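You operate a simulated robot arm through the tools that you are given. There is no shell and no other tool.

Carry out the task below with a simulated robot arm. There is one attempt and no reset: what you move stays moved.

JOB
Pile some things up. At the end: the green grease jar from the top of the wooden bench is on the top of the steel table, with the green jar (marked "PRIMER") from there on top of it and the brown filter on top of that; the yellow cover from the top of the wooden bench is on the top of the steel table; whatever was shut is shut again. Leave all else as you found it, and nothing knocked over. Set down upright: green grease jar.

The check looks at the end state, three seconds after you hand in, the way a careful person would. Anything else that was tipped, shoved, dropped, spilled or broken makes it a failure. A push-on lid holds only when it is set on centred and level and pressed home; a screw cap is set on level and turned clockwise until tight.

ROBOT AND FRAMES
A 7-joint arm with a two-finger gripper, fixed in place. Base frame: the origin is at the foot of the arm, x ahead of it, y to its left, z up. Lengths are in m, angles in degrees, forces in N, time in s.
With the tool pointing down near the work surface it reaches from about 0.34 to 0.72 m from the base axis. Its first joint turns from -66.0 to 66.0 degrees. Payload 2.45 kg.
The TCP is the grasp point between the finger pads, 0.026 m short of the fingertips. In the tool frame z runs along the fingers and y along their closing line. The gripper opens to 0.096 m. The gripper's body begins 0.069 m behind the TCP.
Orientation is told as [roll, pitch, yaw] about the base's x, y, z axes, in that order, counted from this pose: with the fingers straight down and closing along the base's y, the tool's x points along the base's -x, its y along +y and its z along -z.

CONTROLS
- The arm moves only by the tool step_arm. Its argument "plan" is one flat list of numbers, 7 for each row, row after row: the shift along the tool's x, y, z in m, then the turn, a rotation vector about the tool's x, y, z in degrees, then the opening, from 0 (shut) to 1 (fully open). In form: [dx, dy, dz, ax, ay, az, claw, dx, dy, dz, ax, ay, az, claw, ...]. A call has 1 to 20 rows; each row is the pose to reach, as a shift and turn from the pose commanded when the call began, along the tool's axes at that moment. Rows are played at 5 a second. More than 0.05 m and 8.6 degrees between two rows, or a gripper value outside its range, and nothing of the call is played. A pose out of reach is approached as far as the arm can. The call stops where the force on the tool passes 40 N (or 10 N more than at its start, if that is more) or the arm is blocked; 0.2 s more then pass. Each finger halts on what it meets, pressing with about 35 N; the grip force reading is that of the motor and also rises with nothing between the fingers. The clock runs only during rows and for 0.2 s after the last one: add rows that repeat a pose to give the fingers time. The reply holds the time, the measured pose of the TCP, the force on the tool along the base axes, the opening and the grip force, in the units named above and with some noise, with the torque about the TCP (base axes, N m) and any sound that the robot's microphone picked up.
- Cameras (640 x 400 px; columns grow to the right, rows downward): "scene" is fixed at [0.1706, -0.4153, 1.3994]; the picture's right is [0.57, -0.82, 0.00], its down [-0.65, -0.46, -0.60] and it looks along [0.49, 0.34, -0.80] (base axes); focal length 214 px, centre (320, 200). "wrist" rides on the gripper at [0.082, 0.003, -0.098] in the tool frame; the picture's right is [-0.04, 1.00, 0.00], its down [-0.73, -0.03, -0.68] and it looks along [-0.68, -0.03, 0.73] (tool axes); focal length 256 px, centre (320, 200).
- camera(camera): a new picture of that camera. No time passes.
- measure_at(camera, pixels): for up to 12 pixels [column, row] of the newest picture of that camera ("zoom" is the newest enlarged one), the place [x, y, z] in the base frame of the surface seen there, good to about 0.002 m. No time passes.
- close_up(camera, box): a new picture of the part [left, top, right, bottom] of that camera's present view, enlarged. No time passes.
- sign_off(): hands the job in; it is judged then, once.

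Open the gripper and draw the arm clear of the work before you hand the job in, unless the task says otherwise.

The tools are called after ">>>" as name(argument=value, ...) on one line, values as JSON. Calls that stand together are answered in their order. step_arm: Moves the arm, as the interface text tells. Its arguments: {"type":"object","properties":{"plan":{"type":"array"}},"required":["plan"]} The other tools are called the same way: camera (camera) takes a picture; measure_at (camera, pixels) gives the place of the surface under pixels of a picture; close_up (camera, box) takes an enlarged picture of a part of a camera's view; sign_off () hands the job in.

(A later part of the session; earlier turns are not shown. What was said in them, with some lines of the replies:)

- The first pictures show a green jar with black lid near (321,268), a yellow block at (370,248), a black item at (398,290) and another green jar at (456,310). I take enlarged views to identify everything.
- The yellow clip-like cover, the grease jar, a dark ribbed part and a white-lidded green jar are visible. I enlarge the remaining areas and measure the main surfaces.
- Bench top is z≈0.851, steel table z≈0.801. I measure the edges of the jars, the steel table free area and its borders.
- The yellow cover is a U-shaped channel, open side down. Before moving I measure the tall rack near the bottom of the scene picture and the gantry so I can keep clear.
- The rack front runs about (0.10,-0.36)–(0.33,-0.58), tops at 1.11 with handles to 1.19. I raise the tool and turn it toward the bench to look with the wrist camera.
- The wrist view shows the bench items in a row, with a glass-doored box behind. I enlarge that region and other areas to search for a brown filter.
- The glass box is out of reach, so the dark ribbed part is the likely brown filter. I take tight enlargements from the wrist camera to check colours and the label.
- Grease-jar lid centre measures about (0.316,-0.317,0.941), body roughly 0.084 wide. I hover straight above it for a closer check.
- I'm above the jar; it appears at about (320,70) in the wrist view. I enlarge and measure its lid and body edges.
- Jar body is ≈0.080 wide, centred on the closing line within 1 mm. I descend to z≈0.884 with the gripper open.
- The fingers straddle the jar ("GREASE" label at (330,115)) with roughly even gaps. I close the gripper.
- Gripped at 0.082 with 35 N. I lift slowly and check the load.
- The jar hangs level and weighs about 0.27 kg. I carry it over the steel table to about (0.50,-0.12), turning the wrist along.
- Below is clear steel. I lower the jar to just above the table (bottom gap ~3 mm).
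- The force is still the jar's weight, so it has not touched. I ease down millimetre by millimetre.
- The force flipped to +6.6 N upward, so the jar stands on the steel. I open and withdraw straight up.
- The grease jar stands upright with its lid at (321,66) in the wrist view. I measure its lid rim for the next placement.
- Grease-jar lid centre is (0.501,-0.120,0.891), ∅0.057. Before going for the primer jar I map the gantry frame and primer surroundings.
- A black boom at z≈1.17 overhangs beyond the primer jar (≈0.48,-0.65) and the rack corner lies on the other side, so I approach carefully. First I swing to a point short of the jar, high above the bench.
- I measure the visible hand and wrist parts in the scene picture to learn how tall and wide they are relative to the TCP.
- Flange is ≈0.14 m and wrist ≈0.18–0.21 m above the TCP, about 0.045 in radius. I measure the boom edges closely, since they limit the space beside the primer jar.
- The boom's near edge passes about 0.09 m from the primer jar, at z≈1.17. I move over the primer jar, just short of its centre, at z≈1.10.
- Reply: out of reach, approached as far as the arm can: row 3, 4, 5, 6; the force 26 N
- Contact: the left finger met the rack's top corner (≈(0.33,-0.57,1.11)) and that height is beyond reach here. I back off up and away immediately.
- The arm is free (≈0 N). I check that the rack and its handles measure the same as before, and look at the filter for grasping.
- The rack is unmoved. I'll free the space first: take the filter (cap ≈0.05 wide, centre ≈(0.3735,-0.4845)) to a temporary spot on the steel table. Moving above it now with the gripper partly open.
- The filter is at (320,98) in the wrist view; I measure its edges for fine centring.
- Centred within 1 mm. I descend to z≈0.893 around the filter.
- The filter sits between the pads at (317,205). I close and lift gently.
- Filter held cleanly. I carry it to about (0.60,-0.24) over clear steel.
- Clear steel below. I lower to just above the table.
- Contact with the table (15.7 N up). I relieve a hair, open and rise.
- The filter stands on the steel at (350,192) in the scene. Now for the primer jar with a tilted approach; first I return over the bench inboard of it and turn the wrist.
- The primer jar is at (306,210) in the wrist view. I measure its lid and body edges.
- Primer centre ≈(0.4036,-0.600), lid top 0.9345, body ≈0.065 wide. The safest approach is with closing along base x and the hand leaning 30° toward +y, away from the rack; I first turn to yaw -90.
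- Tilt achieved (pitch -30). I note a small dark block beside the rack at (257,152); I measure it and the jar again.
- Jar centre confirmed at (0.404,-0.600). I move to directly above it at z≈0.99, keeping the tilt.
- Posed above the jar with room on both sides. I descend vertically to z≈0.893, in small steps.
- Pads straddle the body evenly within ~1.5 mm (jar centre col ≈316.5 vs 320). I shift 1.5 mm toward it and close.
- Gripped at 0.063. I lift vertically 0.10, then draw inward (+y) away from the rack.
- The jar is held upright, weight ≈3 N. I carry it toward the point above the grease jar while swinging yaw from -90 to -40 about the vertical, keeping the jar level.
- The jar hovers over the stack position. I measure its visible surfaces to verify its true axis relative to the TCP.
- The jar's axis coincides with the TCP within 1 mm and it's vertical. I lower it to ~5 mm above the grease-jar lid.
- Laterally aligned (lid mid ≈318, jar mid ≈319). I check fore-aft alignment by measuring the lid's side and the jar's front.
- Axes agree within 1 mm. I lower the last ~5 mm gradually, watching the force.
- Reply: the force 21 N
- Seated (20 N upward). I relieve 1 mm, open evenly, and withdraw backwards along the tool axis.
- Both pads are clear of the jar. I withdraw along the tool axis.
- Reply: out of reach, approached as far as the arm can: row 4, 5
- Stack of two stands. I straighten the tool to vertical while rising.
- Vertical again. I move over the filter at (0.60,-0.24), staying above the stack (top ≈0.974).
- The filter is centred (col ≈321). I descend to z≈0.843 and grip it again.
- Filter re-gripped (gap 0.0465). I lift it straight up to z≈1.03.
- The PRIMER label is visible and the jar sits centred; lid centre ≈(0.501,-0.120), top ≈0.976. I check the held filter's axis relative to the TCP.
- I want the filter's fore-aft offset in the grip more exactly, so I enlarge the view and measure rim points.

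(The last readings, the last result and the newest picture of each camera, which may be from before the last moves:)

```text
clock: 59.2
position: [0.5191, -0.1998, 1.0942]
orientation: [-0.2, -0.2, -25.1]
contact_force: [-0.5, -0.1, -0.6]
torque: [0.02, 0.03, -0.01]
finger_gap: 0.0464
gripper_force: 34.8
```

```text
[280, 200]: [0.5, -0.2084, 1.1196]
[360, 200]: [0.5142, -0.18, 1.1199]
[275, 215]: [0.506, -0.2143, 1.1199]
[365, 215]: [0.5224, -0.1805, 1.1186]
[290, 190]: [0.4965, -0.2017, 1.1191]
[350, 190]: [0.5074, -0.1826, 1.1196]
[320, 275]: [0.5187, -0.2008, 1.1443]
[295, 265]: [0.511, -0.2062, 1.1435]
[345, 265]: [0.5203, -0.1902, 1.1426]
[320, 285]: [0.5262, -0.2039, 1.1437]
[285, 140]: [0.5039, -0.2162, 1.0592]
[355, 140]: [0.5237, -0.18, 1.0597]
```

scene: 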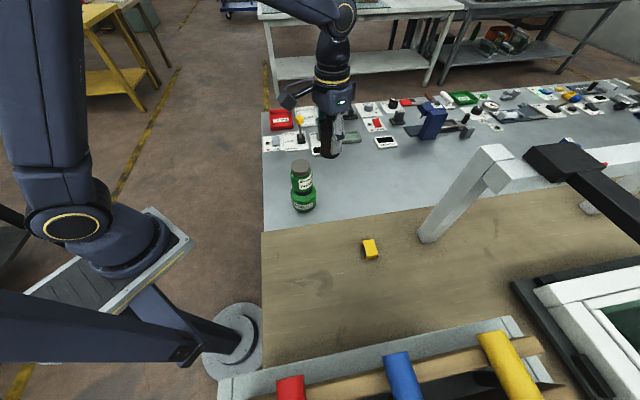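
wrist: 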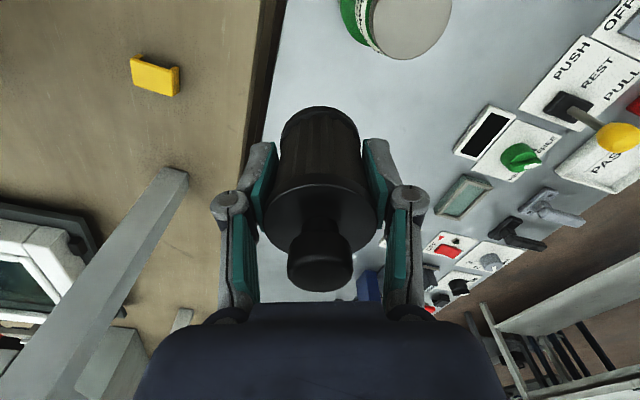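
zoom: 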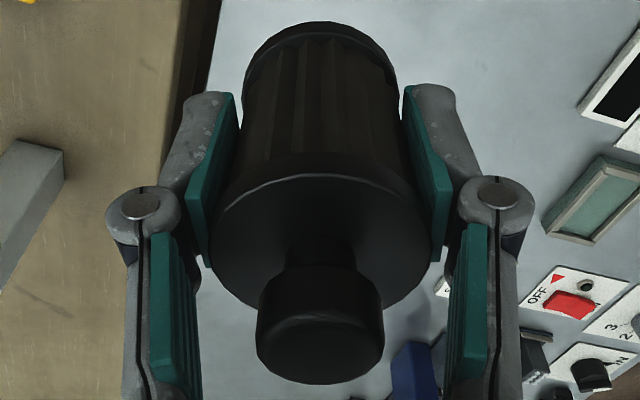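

Filter axis is ≈3 mm outward of the TCP and vertical. I move so that the filter axis comes over the primer lid centre.

>>> step_arm(plan=[0.018, 0.0216, 0, 0, 0, 0, 0.4, 0.036, 0.0432, 0, 0, 0, 0, 0.4, 0.0532, 0.0649, 0, 0, 0, 0, 0.4, 0.0532, 0.0649, 0, 0, 0, 0, 0.4])

>>> step_arm(plan=[0, 0, 0.02, 0, 0, 0, 0.4, 0, 0, 0.04, 0, 0, 0, 0.4, 0, 0, 0.055, 0, 0, 0, 0.4, 0, 0, 0.062, 0, 0, 0, 0.4, 0, 0, 0.062, 0, 0, 0, 0.4])

>>> camera(camera="wrist")

>>> close_up(camera="scene", box=[265, 120, 345, 220])

```text
clock: 60.2
position: [0.4992, -0.1191, 1.0937]
orientation: [-0.2, 0.0, -25.0]
contact_force: [-0.1, 0.0, -0.4]
torque: [-0.01, 0.01, 0.0]
finger_gap: 0.0466
gripper_force: 35.3
```

```text
clock: 61.4
position: [0.4982, -0.1218, 1.0317]
orientation: [-0.2, -0.1, -24.9]
contact_force: [-1.0, -0.1, -0.7]
torque: [-0.01, 0.04, -0.02]
finger_gap: 0.0465
gripper_force: 35.4
```

```text
taken
```

wrist: 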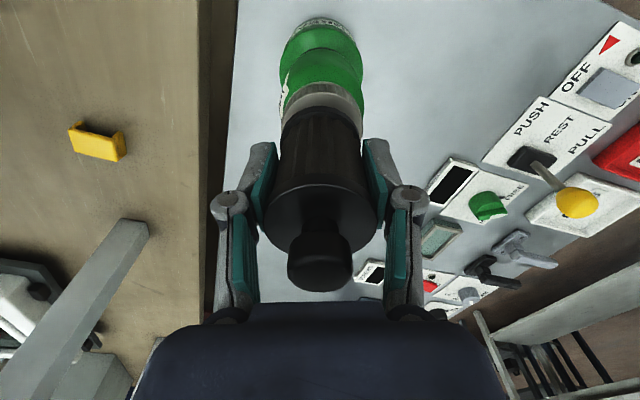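

```text
4.00 times, centred on (305, 170) of scene
```

zoom: 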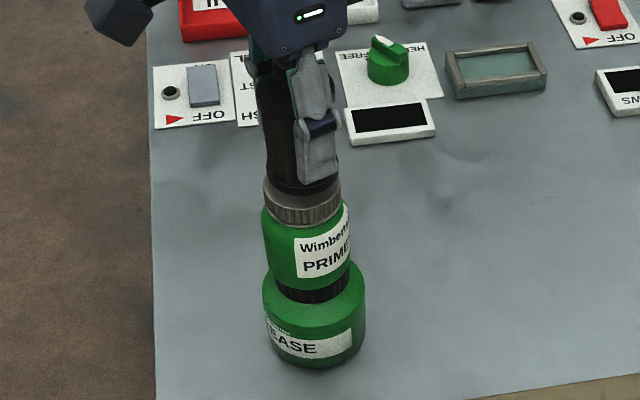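

The filter is ~12 mm above the lid. I enlarge both views to check concentricity.

>>> close_up(camera="wrist", box=[260, 10, 390, 150])

>>> measure_at(camera="wrist", pixels=[[322, 88], [322, 92], [300, 92], [344, 92], [290, 98], [354, 98], [322, 98], [320, 107], [320, 109], [322, 84], [310, 90], [335, 90]])

```text
2.86 times, centred on (325, 80) of wrist
```

zoom: 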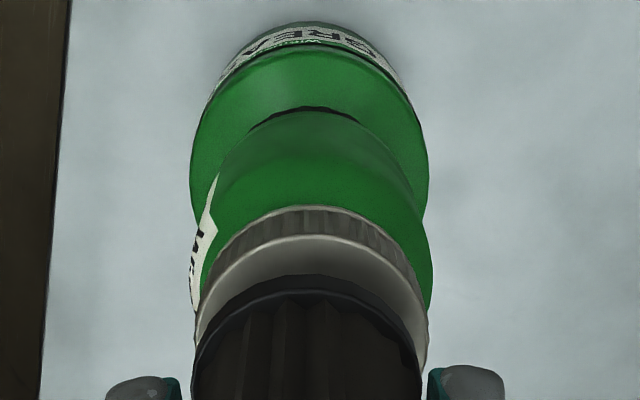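

```text
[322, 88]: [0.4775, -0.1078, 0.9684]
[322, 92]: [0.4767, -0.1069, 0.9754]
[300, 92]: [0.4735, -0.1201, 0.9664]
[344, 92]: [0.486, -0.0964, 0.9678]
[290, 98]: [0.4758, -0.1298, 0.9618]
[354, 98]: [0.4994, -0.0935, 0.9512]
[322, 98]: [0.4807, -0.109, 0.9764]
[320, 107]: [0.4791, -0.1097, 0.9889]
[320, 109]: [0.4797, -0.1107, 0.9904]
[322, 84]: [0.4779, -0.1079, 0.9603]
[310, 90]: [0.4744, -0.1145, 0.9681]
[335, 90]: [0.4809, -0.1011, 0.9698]
```

Concentric within ~2 mm; I apply a 2 mm/1.3 mm correction and lower toward the lid.

>>> step_arm(plan=[0.002, 0.0013, 0.003, 0, 0, 0, 0.4, 0.002, 0.0013, 0.006, 0, 0, 0, 0.4, 0.002, 0.0013, 0.009, 0, 0, 0, 0.4, 0.002, 0.0013, 0.01, 0, 0, 0, 0.4, 0.002, 0.0013, 0.01, 0, 0, 0, 0.4])

>>> camera(camera="wrist")

>>> close_up(camera="wrist", box=[260, 10, 390, 150])

>>> close_up(camera="scene", box=[280, 140, 330, 200])

```text
clock: 62.6
position: [0.4972, -0.1182, 1.0215]
orientation: [0.0, 0.0, -25.0]
contact_force: [0.5, 0.7, -1.5]
torque: [0.0, -0.01, -0.01]
finger_gap: 0.0465
gripper_force: 35.2
```

```text
taken
```

wrist: 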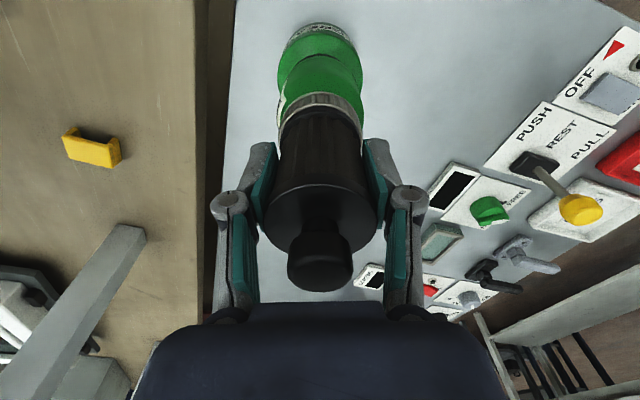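

```text
2.86 times, centred on (325, 80) of wrist
```

zoom: 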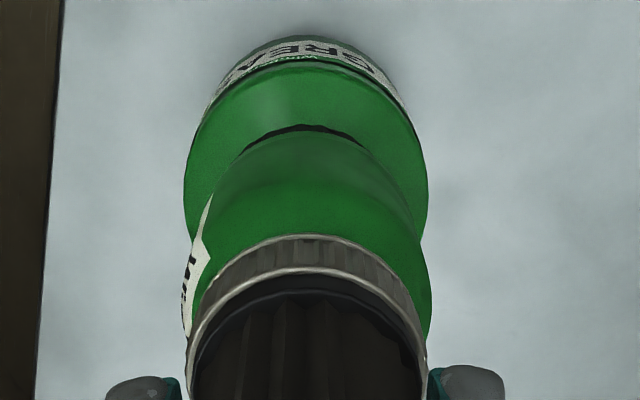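

```text
6.67 times, centred on (305, 170) of scene
```

zoom: 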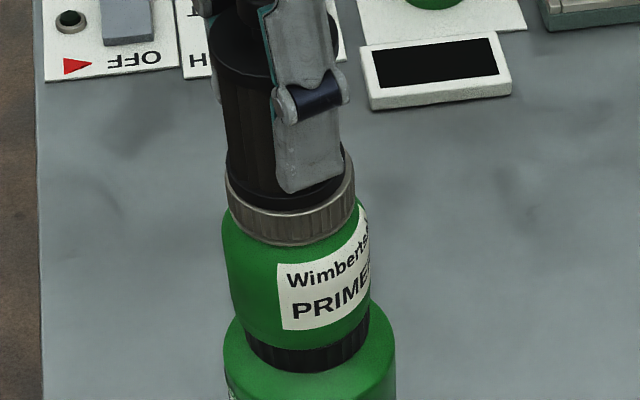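

Nearly concentric in both views (≤2 mm). I lower in half-millimetre steps to contact.

>>> step_arm(plan=[-0.001, 0, 0.001, 0, 0, 0, 0.4, -0.001, 0, 0.0017, 0, 0, 0, 0.4, -0.001, 0, 0.0017, 0, 0, 0, 0.4])

```text
clock: 63.4
position: [0.498, -0.1197, 1.0206]
orientation: [-0.1, -0.1, -24.9]
contact_force: [-2.0, -0.3, 6.6]
torque: [0.0, 0.11, -0.03]
finger_gap: 0.0468
gripper_force: 34.7
```

Light contact (≈6.6 N up). I open the gripper in place.

>>> step_arm(plan=[0, 0, -0.0003, 0, 0, 0, 0.46, 0, 0, -0.0003, 0, 0, 0, 0.52, 0, 0, -0.0003, 0, 0, 0, 0.62, 0, 0, -0.0003, 0, 0, 0, 0.75, 0, 0, -0.0003, 0, 0, 0, 0.85, 0, 0, -0.0003, 0, 0, 0, 0.85])

>>> camera(camera="wrist")

>>> close_up(camera="scene", box=[265, 120, 345, 220])

```text
clock: 64.8
position: [0.5002, -0.1171, 1.0211]
orientation: [-0.1, -0.1, -25.0]
contact_force: [0.4, 0.5, 0.1]
torque: [-0.03, -0.01, 0.03]
finger_gap: 0.0813
gripper_force: 0.1
```

```text
taken
```

wrist: 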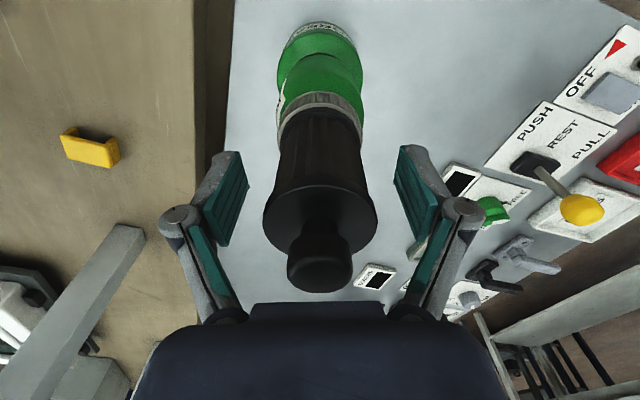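

```text
4.00 times, centred on (305, 170) of scene
```

zoom: 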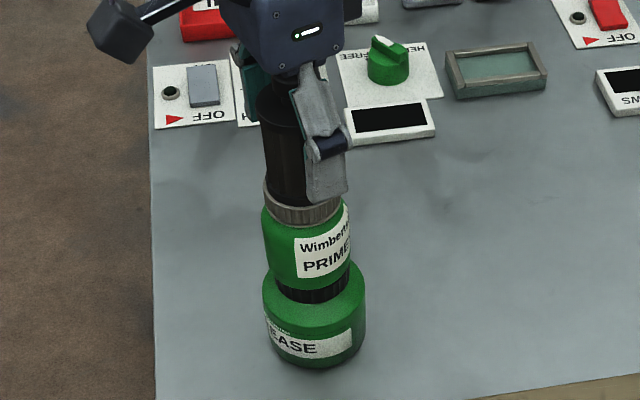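

The filter stands free on the primer jar. I rise straight up clear of its knob.

>>> step_arm(plan=[0, 0, -0.015, 0, 0, 0, 0.85, 0, 0, -0.04, 0, 0, 0, 0.85, 0, 0, -0.07, 0, 0, 0, 0.85, 0, 0, -0.1, 0, 0, 0, 0.85, 0, 0, -0.13, 0, 0, 0, 0.85, 0, 0, -0.15, 0, 0, 0, 0.85])

>>> camera(camera="wrist")

>>> camera(camera="scene")

```text
clock: 66.2
position: [0.4987, -0.1191, 1.1711]
orientation: [0.0, -0.1, -25.0]
contact_force: [-0.3, -0.6, 0.1]
torque: [0.03, 0.02, 0.07]
finger_gap: 0.0814
gripper_force: 0.1
```

```text
taken
```

wrist: 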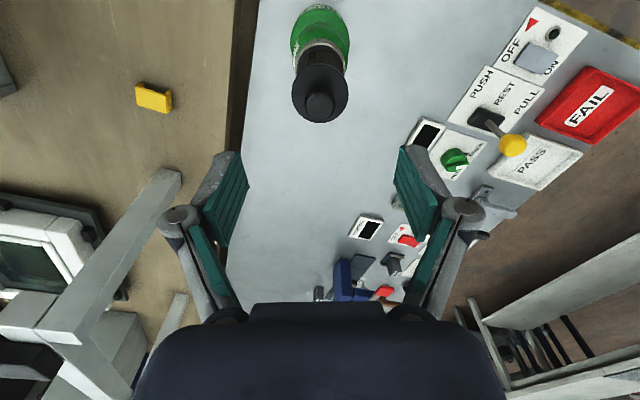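

```text
taken
```

scene: 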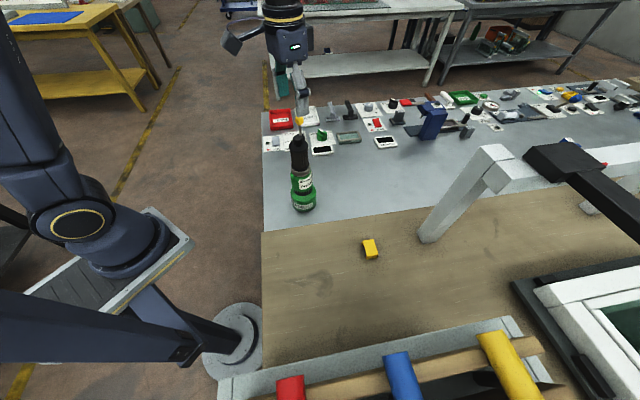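

The three-high stack stands. Next the yellow cover at (370,248) in the scene: I hover above it to measure its shape.

>>> step_arm(plan=[-0.0074, -0.0332, 0, 0, 0, 2, 0.85, -0.0147, -0.0665, 0, 0, 0, 4, 0.85, -0.0221, -0.0997, 0, 0, 0, 6, 0.85, -0.0295, -0.133, 0.02, 0, 0, 8, 0.85, -0.0368, -0.1662, 0.05, 0, 0, 10, 0.85, -0.0442, -0.1994, 0.08, 0, 0, 12, 0.85, -0.0515, -0.2327, 0.11, 0, 0, 14, 0.85, -0.0589, -0.2659, 0.13, 0, 0, 16, 0.85, -0.0589, -0.2659, 0.13, 0, 0, 16, 0.85])

>>> camera(camera="wrist")

>>> close_up(camera="wrist", box=[260, 0, 400, 120])

>>> close_up(camera="scene", box=[345, 225, 405, 275])

```text
clock: 68.2
position: [0.4378, -0.3853, 1.0415]
orientation: [-0.2, -0.1, -40.9]
contact_force: [-0.3, -0.6, 0.6]
torque: [0.01, 0.02, 0.03]
finger_gap: 0.0819
gripper_force: 0.1
```

```text
taken
```

wrist: 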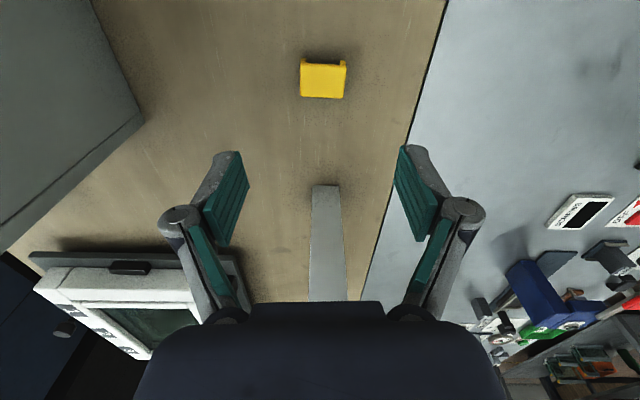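

```text
3.33 times, centred on (330, 60) of wrist
```

zoom: 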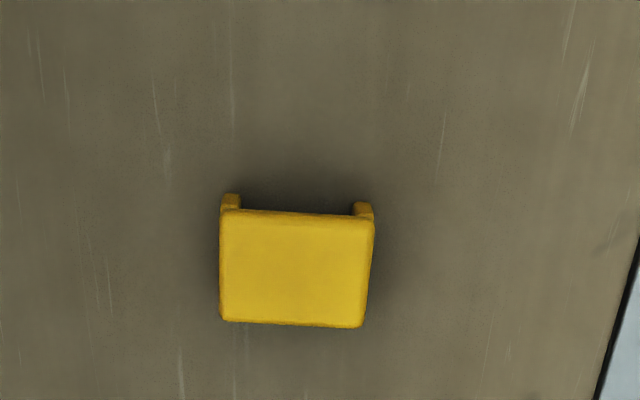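

```text
8.00 times, centred on (375, 250) of scene
```

zoom: 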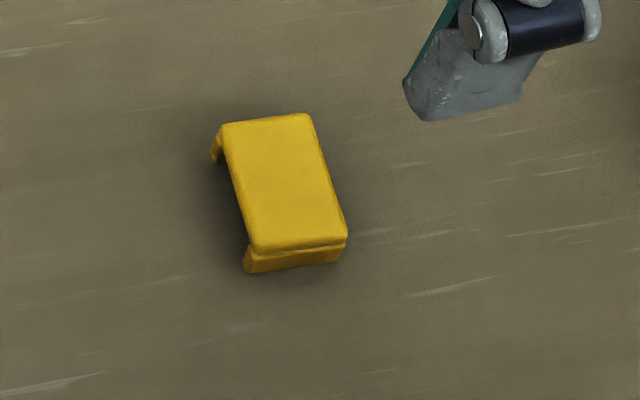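

The cover is a channel with side walls left and right in the wrist view, so I'll grip across them. I measure its top corners.

>>> measure_at(camera="wrist", pixels=[[303, 65], [343, 68], [341, 95], [302, 94], [322, 80], [301, 80], [344, 80], [322, 64], [322, 97], [322, 110]])

```text
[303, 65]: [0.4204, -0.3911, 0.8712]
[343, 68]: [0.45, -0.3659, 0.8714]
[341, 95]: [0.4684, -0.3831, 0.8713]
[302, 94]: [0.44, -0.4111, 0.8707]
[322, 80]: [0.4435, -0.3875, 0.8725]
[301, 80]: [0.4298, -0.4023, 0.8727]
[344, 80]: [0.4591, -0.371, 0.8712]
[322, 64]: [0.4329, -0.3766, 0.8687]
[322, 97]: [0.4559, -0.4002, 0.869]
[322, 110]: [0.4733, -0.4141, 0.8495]
```

Cover centre ≈(0.4445,-0.3877), width ≈0.042 along 44°, top 0.872. I turn 5.4° to align and descend to z≈0.881.

>>> step_arm(plan=[-0.0067, 0.0026, 0.03, 0, 0, 5.4, 0.75, -0.0067, 0.0026, 0.07, 0, 0, 5.4, 0.75, -0.0067, 0.0026, 0.11, 0, 0, 5.4, 0.75, -0.0067, 0.0026, 0.14, 0, 0, 5.4, 0.75, -0.0067, 0.0026, 0.155, 0, 0, 5.4, 0.75, -0.0067, 0.0026, 0.16, 0, 0, 5.4, 0.75, -0.0067, 0.0026, 0.16, 0, 0, 5.4, 0.75])

>>> camera(camera="wrist")

>>> camera(camera="scene")

```text
clock: 69.8
position: [0.4467, -0.3878, 0.8813]
orientation: [0.0, -0.1, -46.4]
contact_force: [-0.2, 0.5, -0.4]
torque: [0.01, -0.03, -0.01]
finger_gap: 0.0721
gripper_force: 0.0
```

```text
taken
```

wrist: 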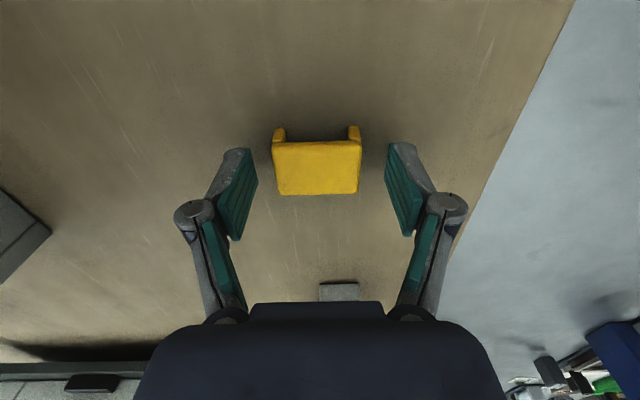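

```text
taken
```

scene: 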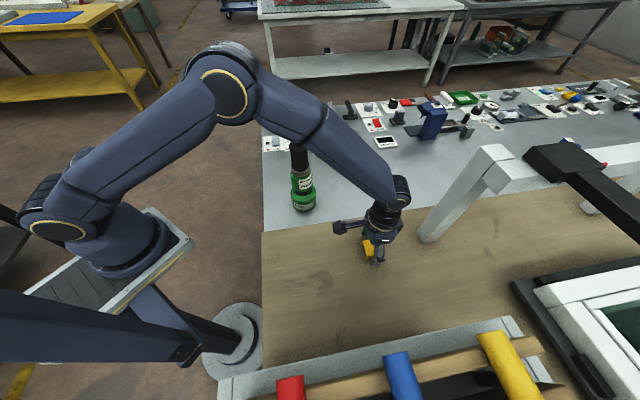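

Aligned; the cover's walls (cols 272–361) lie between the pads. I close on it.

>>> step_arm(plan=[0, -0.001, 0.001, 0, 0, 0, 0.65, 0, -0.001, 0.001, 0, 0, 0, 0.52, 0, -0.001, 0.001, 0, 0, 0, 0.42, 0, -0.001, 0.001, 0, 0, 0, 0.36, 0, -0.001, 0.001, 0, 0, 0, 0.36, 0, -0.001, 0.001, 0, 0, 0, 0.36])

>>> camera(camera="wrist")

```text
clock: 71.2
position: [0.4468, -0.3888, 0.8813]
orientation: [-0.1, -0.1, -46.4]
contact_force: [0.1, -0.2, 0.8]
torque: [-0.01, 0.0, -0.01]
finger_gap: 0.0448
gripper_force: 35.1
```

```text
taken
```

wrist: 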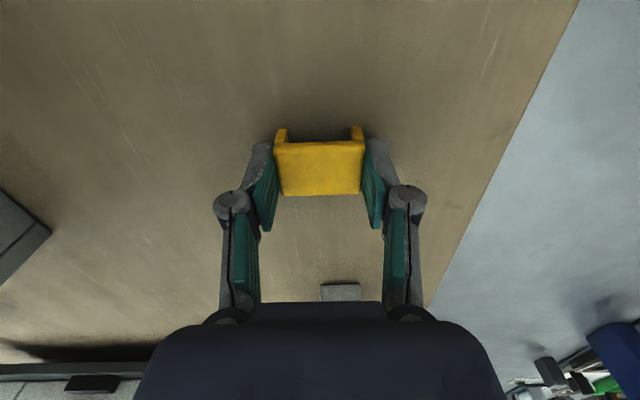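

Cover gripped at 0.045. I lift it and check.

>>> step_arm(plan=[0, 0, -0.01, 0, 0, 0, 0.36, 0, 0, -0.04, 0, 0, 0, 0.36, 0, 0, -0.08, 0, 0, 0, 0.36, 0, 0, -0.12, 0, 0, 0, 0.36, 0, 0, -0.12, 0, 0, 0, 0.36])

>>> camera(camera="wrist")

>>> measure_at(camera="scene", pixels=[[350, 208], [350, 214], [350, 218], [330, 215], [330, 222], [385, 205], [385, 210], [370, 185], [360, 195], [385, 142]])

```text
clock: 72.4
position: [0.4455, -0.3883, 1.0013]
orientation: [-0.1, -0.1, -46.3]
contact_force: [-0.4, -0.3, -0.1]
torque: [-0.02, 0.0, 0.01]
finger_gap: 0.0445
gripper_force: 35.6
```

```text
taken
```

wrist: 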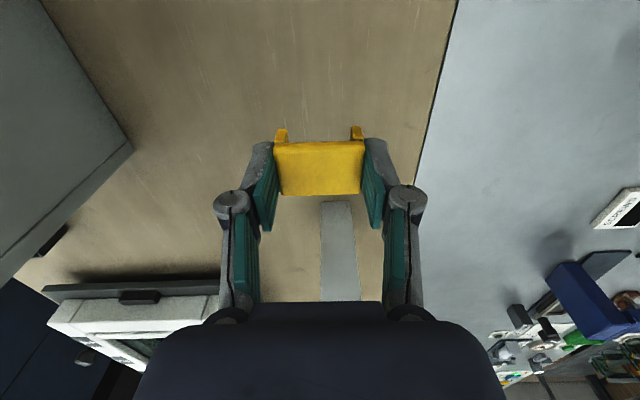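

```text
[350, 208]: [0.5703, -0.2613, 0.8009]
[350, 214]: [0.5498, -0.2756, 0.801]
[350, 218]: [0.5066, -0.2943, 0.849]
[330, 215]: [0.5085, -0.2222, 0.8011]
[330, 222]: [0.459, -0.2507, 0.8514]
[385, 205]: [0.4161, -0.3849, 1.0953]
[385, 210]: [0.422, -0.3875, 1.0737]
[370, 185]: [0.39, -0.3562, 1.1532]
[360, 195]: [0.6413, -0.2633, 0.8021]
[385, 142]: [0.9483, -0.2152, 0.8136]
```

Cover lifted. I carry it to about (0.62,-0.25) over clear steel, turning to yaw -10 so the camera bracket stays away from the stack.

>>> step_arm(plan=[-0.0027, 0.0316, 0, 0, 0, -5.2, 0.36, -0.0054, 0.0632, 0, 0, 0, -10.4, 0.36, -0.0081, 0.0948, 0, 0, 0, -15.6, 0.36, -0.0109, 0.1264, 0, 0, 0, -20.8, 0.36, -0.0136, 0.158, 0, 0, 0, -26, 0.36, -0.0163, 0.1896, 0, 0, 0, -31.2, 0.36, -0.019, 0.2212, 0, 0, 0, -36.4, 0.36, -0.019, 0.2212, 0, 0, 0, -36.4, 0.36])

>>> camera(camera="wrist")

>>> camera(camera="scene")

```text
clock: 74.2
position: [0.6198, -0.2498, 1.0001]
orientation: [-0.1, 0.1, -10.0]
contact_force: [-0.6, -0.6, -0.1]
torque: [0.0, 0.01, 0.01]
finger_gap: 0.0447
gripper_force: 34.8
```

```text
taken
```

wrist: 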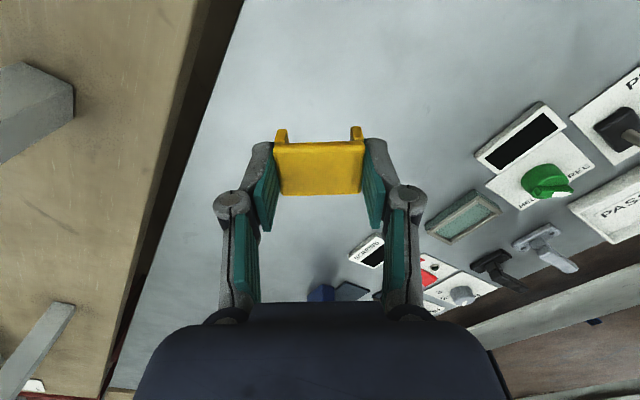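

```text
taken
```

scene: 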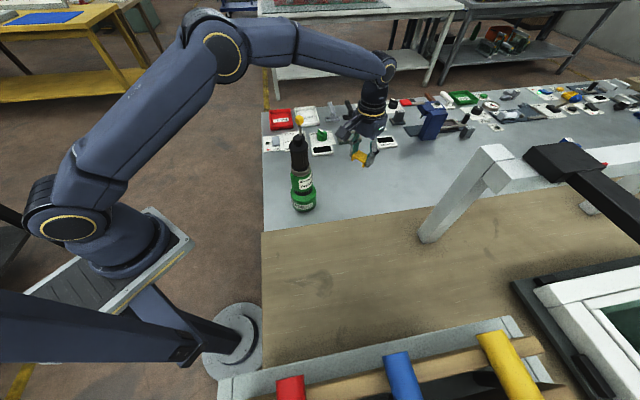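

Before lowering I must make sure the forearm clears the taller stack (knob at ≈1.07). I measure the forearm's underside in the scene and the bench edge in the wrist view.

>>> measure_at(camera="scene", pixels=[[260, 45], [280, 58], [300, 45], [310, 65], [335, 55], [345, 72], [360, 70], [375, 85], [385, 65], [372, 100], [299, 140], [225, 60]])

>>> measure_at(camera="wrist", pixels=[[190, 100], [196, 120], [205, 120], [215, 100], [185, 130], [170, 150], [175, 170], [160, 160], [225, 60], [230, 80]])

```text
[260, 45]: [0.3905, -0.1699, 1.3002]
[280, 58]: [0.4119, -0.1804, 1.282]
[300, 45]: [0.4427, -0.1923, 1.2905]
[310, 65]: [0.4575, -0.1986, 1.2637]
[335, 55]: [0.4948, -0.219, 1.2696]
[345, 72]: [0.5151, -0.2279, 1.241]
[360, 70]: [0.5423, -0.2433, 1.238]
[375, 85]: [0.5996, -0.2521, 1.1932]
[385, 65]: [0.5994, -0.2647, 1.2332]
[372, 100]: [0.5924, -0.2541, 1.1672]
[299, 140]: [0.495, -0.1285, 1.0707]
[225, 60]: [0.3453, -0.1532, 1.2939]
```

```text
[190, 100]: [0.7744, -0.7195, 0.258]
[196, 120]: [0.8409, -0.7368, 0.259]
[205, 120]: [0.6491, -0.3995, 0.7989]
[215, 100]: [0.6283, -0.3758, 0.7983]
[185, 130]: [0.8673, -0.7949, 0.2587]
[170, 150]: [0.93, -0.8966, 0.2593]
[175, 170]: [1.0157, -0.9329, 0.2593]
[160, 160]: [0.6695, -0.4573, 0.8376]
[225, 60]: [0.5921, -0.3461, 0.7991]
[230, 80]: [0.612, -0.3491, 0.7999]
```

Forearm surface is at z≈1.24–1.27 near the stack now; to keep a wide side margin I shift the drop point to (0.63,-0.295), lowering part-way as I go.

>>> step_arm(plan=[-0.004, -0.0107, 0.02, 0, 0, -5, 0.36, -0.009, -0.0214, 0.04, 0, 0, -10, 0.36, -0.0135, -0.032, 0.06, 0, 0, -15, 0.36, -0.0179, -0.0427, 0.08, 0, 0, -20, 0.36, -0.0179, -0.0427, 0.08, 0, 0, -20, 0.36])

>>> camera(camera="scene")

>>> camera(camera="wrist")

>>> measure_at(camera="scene", pixels=[[280, 75], [300, 85], [310, 80], [320, 95], [340, 90], [350, 105], [299, 140]])

```text
clock: 75.4
position: [0.6292, -0.2942, 0.9198]
orientation: [-0.1, 0.1, 10.1]
contact_force: [-0.6, 0.2, -0.3]
torque: [0.02, 0.0, 0.01]
finger_gap: 0.0445
gripper_force: 34.6
```

```text
taken
```

scene: 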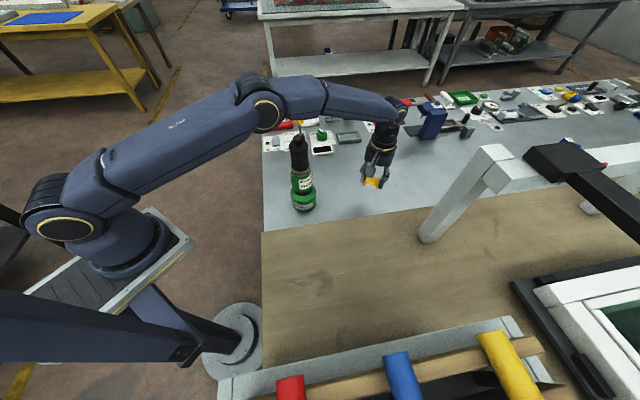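

```text
taken
```

wrist: 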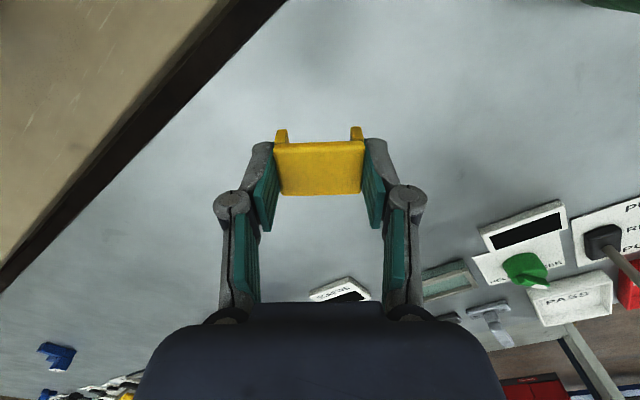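

```text
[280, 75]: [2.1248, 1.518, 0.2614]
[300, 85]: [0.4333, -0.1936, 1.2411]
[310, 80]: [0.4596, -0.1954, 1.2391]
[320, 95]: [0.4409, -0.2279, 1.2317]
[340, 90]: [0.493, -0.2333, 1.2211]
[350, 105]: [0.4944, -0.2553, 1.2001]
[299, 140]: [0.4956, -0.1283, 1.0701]
```

The forearm still passes well above and beside the stack. I lower the cover to just over the table.

>>> step_arm(plan=[0, 0, 0.03, 0, 0, 0, 0.36, 0, 0, 0.055, 0, 0, 0, 0.36, 0, 0, 0.072, 0, 0, 0, 0.36, 0, 0, 0.082, 0, 0, 0, 0.36, 0, 0, 0.0855, 0, 0, 0, 0.36, 0, 0, 0.0855, 0, 0, 0, 0.36])

>>> camera(camera="scene")

>>> camera(camera="wrist")

```text
clock: 76.8
position: [0.63, -0.2944, 0.8351]
orientation: [-0.2, 0.0, 10.0]
contact_force: [0.7, -0.5, 0.0]
torque: [0.03, 0.02, 0.03]
finger_gap: 0.0446
gripper_force: 35.4
```

```text
taken
```

scene: 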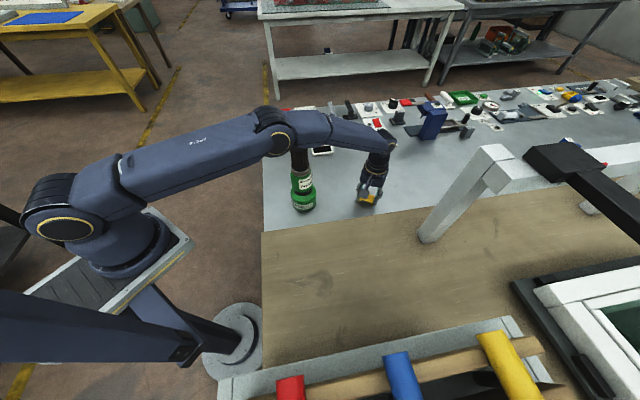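

```text
taken
```

wrist: 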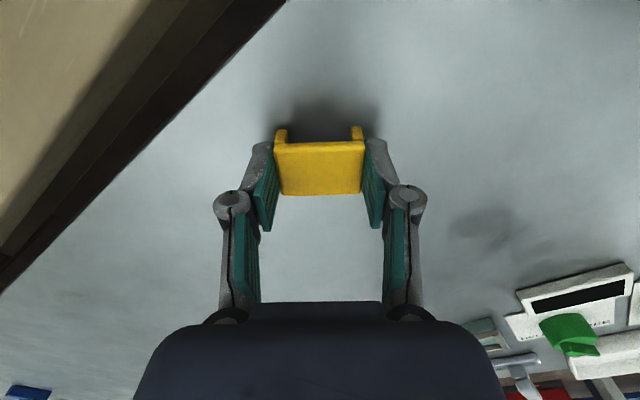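

Force ≈0, the cover's shadow is close. I ease down the last millimetres.

>>> step_arm(plan=[0, 0, 0.001, 0, 0, 0, 0.36, 0, 0, 0.002, 0, 0, 0, 0.36, 0, 0, 0.003, 0, 0, 0, 0.36, 0, 0, 0.003, 0, 0, 0, 0.36])

```text
clock: 77.8
position: [0.6291, -0.2945, 0.832]
orientation: [-0.1, 0.0, 10.0]
contact_force: [0.2, -1.1, 0.2]
torque: [-0.01, 0.03, 0.01]
finger_gap: 0.0444
gripper_force: 35.1
```

>>> step_arm(plan=[0, 0, 0.0007, 0, 0, 0, 0.36, 0, 0, 0.0014, 0, 0, 0, 0.36, 0, 0, 0.002, 0, 0, 0, 0.36, 0, 0, 0.002, 0, 0, 0, 0.36])

```text
clock: 78.8
position: [0.6288, -0.2939, 0.8318]
orientation: [-0.2, 0.0, 10.0]
contact_force: [-3.2, 1.4, 5.9]
torque: [0.11, 0.05, 0.03]
finger_gap: 0.0446
gripper_force: 35.4
```

The cover touches down (≈6 N). I open and lift off straight up.

>>> step_arm(plan=[0, 0, -0.0005, 0, 0, 0, 0.45, 0, 0, -0.0005, 0, 0, 0, 0.55, 0, 0, -0.0005, 0, 0, 0, 0.7, 0, 0, -0.0005, 0, 0, 0, 0.75, 0, 0, -0.0005, 0, 0, 0, 0.75, 0, 0, -0.02, 0, 0, 0, 0.75, 0, 0, -0.05, 0, 0, 0, 0.75, 0, 0, -0.09, 0, 0, 0, 0.75, 0, 0, -0.1, 0, 0, 0, 0.75])

>>> camera(camera="wrist")

>>> camera(camera="scene")

```text
clock: 80.8
position: [0.6306, -0.2952, 0.9312]
orientation: [-0.1, 0.0, 9.9]
contact_force: [0.4, 0.4, -0.7]
torque: [0.0, -0.03, -0.02]
finger_gap: 0.0721
gripper_force: 0.1
```

```text
taken
```

wrist: 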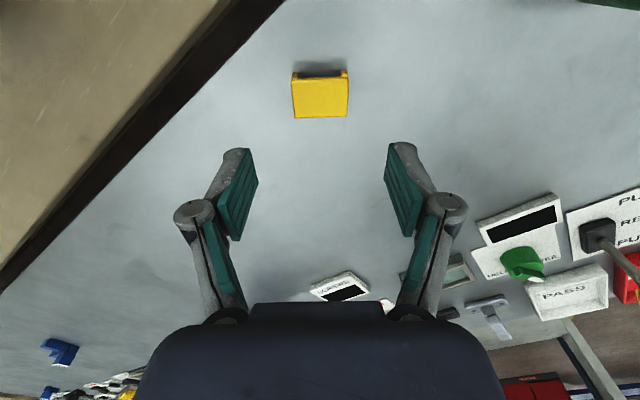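

```text
taken
```

scene: 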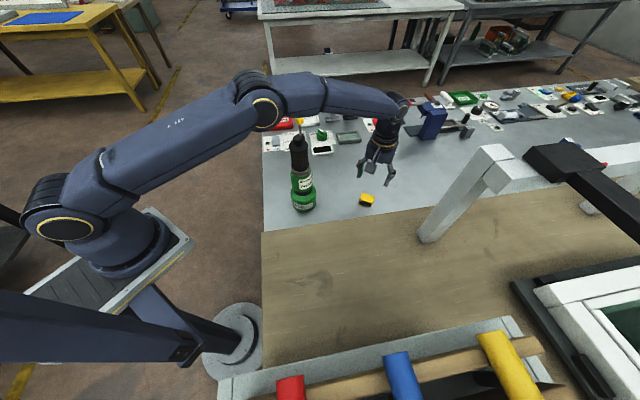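

The cover rests upright on the steel at (367,200). I draw the arm back away from the stack, up over the bench.

>>> step_arm(plan=[0.0265, -0.0063, -0.028, 0, 0, 6.7, 0.85, 0.053, -0.0127, -0.057, 0, 0, 13.4, 0.9, 0.0795, -0.019, -0.085, 0, 0, 20, 1, 0.106, -0.0253, -0.113, 0, 0, 26.7, 1, 0.1325, -0.0317, -0.142, 0, 0, 33.4, 1, 0.159, -0.038, -0.17, 0, 0, 40, 1])

>>> step_arm(plan=[0.03, -0.02, -0.03, 0, 0, 0, 1, 0.06, -0.03, -0.05, 0, 0, 0, 1, 0.09, -0.03, -0.07, 0, 0, 0, 1, 0.12, -0.03, -0.09, 0, 0, 0, 1])

>>> camera(camera="scene")

>>> camera(camera="wrist")

>>> close_up(camera="scene", box=[260, 120, 400, 230])

>>> close_up(camera="scene", box=[275, 125, 335, 220])

```text
clock: 82.2
position: [0.4788, -0.3586, 1.0992]
orientation: [-0.1, -0.1, -30.3]
contact_force: [0.0, -0.2, -0.2]
torque: [0.01, 0.01, 0.01]
finger_gap: 0.0964
gripper_force: 0.0
```

```text
clock: 83.2
position: [0.3589, -0.3243, 1.189]
orientation: [-0.1, -0.1, -29.9]
contact_force: [0.3, -0.1, 0.3]
torque: [-0.03, -0.02, -0.02]
finger_gap: 0.0962
gripper_force: 0.0
```

```text
taken
```

scene: 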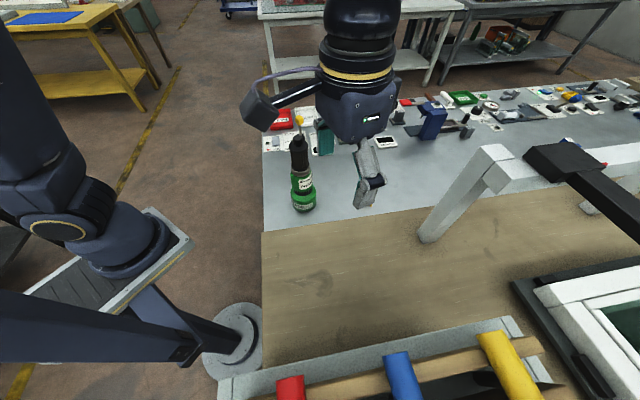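

```text
taken
```

wrist: 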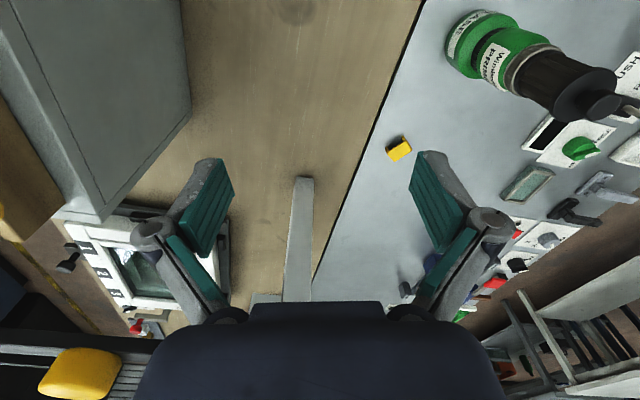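

```text
3.64 times, centred on (330, 175) of scene
```

zoom: 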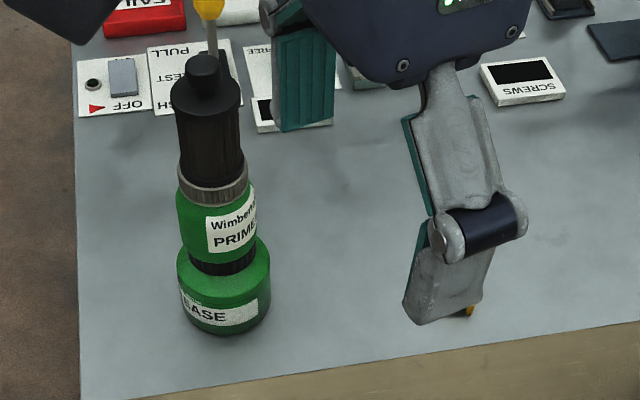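

```text
4.21 times, centred on (305, 172) of scene
```

zoom: 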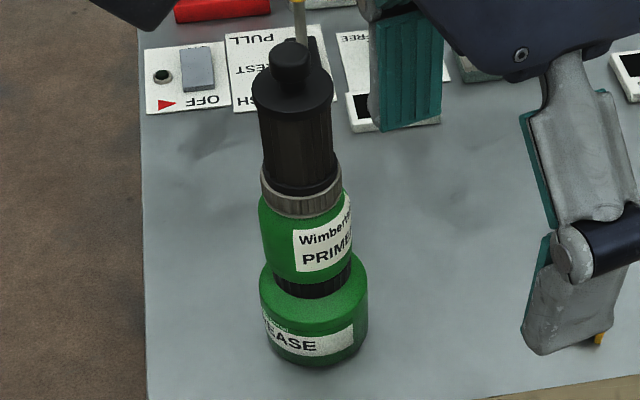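

The stack (grease jar, PRIMER jar, brown filter) stands straight on the steel table, the yellow cover lies beside it at (400,148) in the wrist view, nothing was opened, and the arm is clear with the gripper open. I hand the job in.

>>> sign_off()

```text
The job is handed in.
```

I've handed the job in with everything in place in the last pictures:

- **Pile:** the green grease jar stands upright on the steel table. The PRIMER jar is on its lid and the brown filter is on top of that.
- **Yellow cover:** it is on the steel table beside the pile, the same way up as before.
- **Anything shut:** I opened nothing, so nothing needed closing.

- **Filter identification:** I took the dark ribbed part with black end caps to be the brown filter. It was the only filter I could find, and its pleats look brownish up close.
- **Contact with the rack:** on my first approach to the PRIMER jar, the left finger pressed on the top corner of the grey tool rack with about 25 N. I backed off, and the rack and its handles measured the same as before.

The gripper is open and the arm is drawn back clear of the work.
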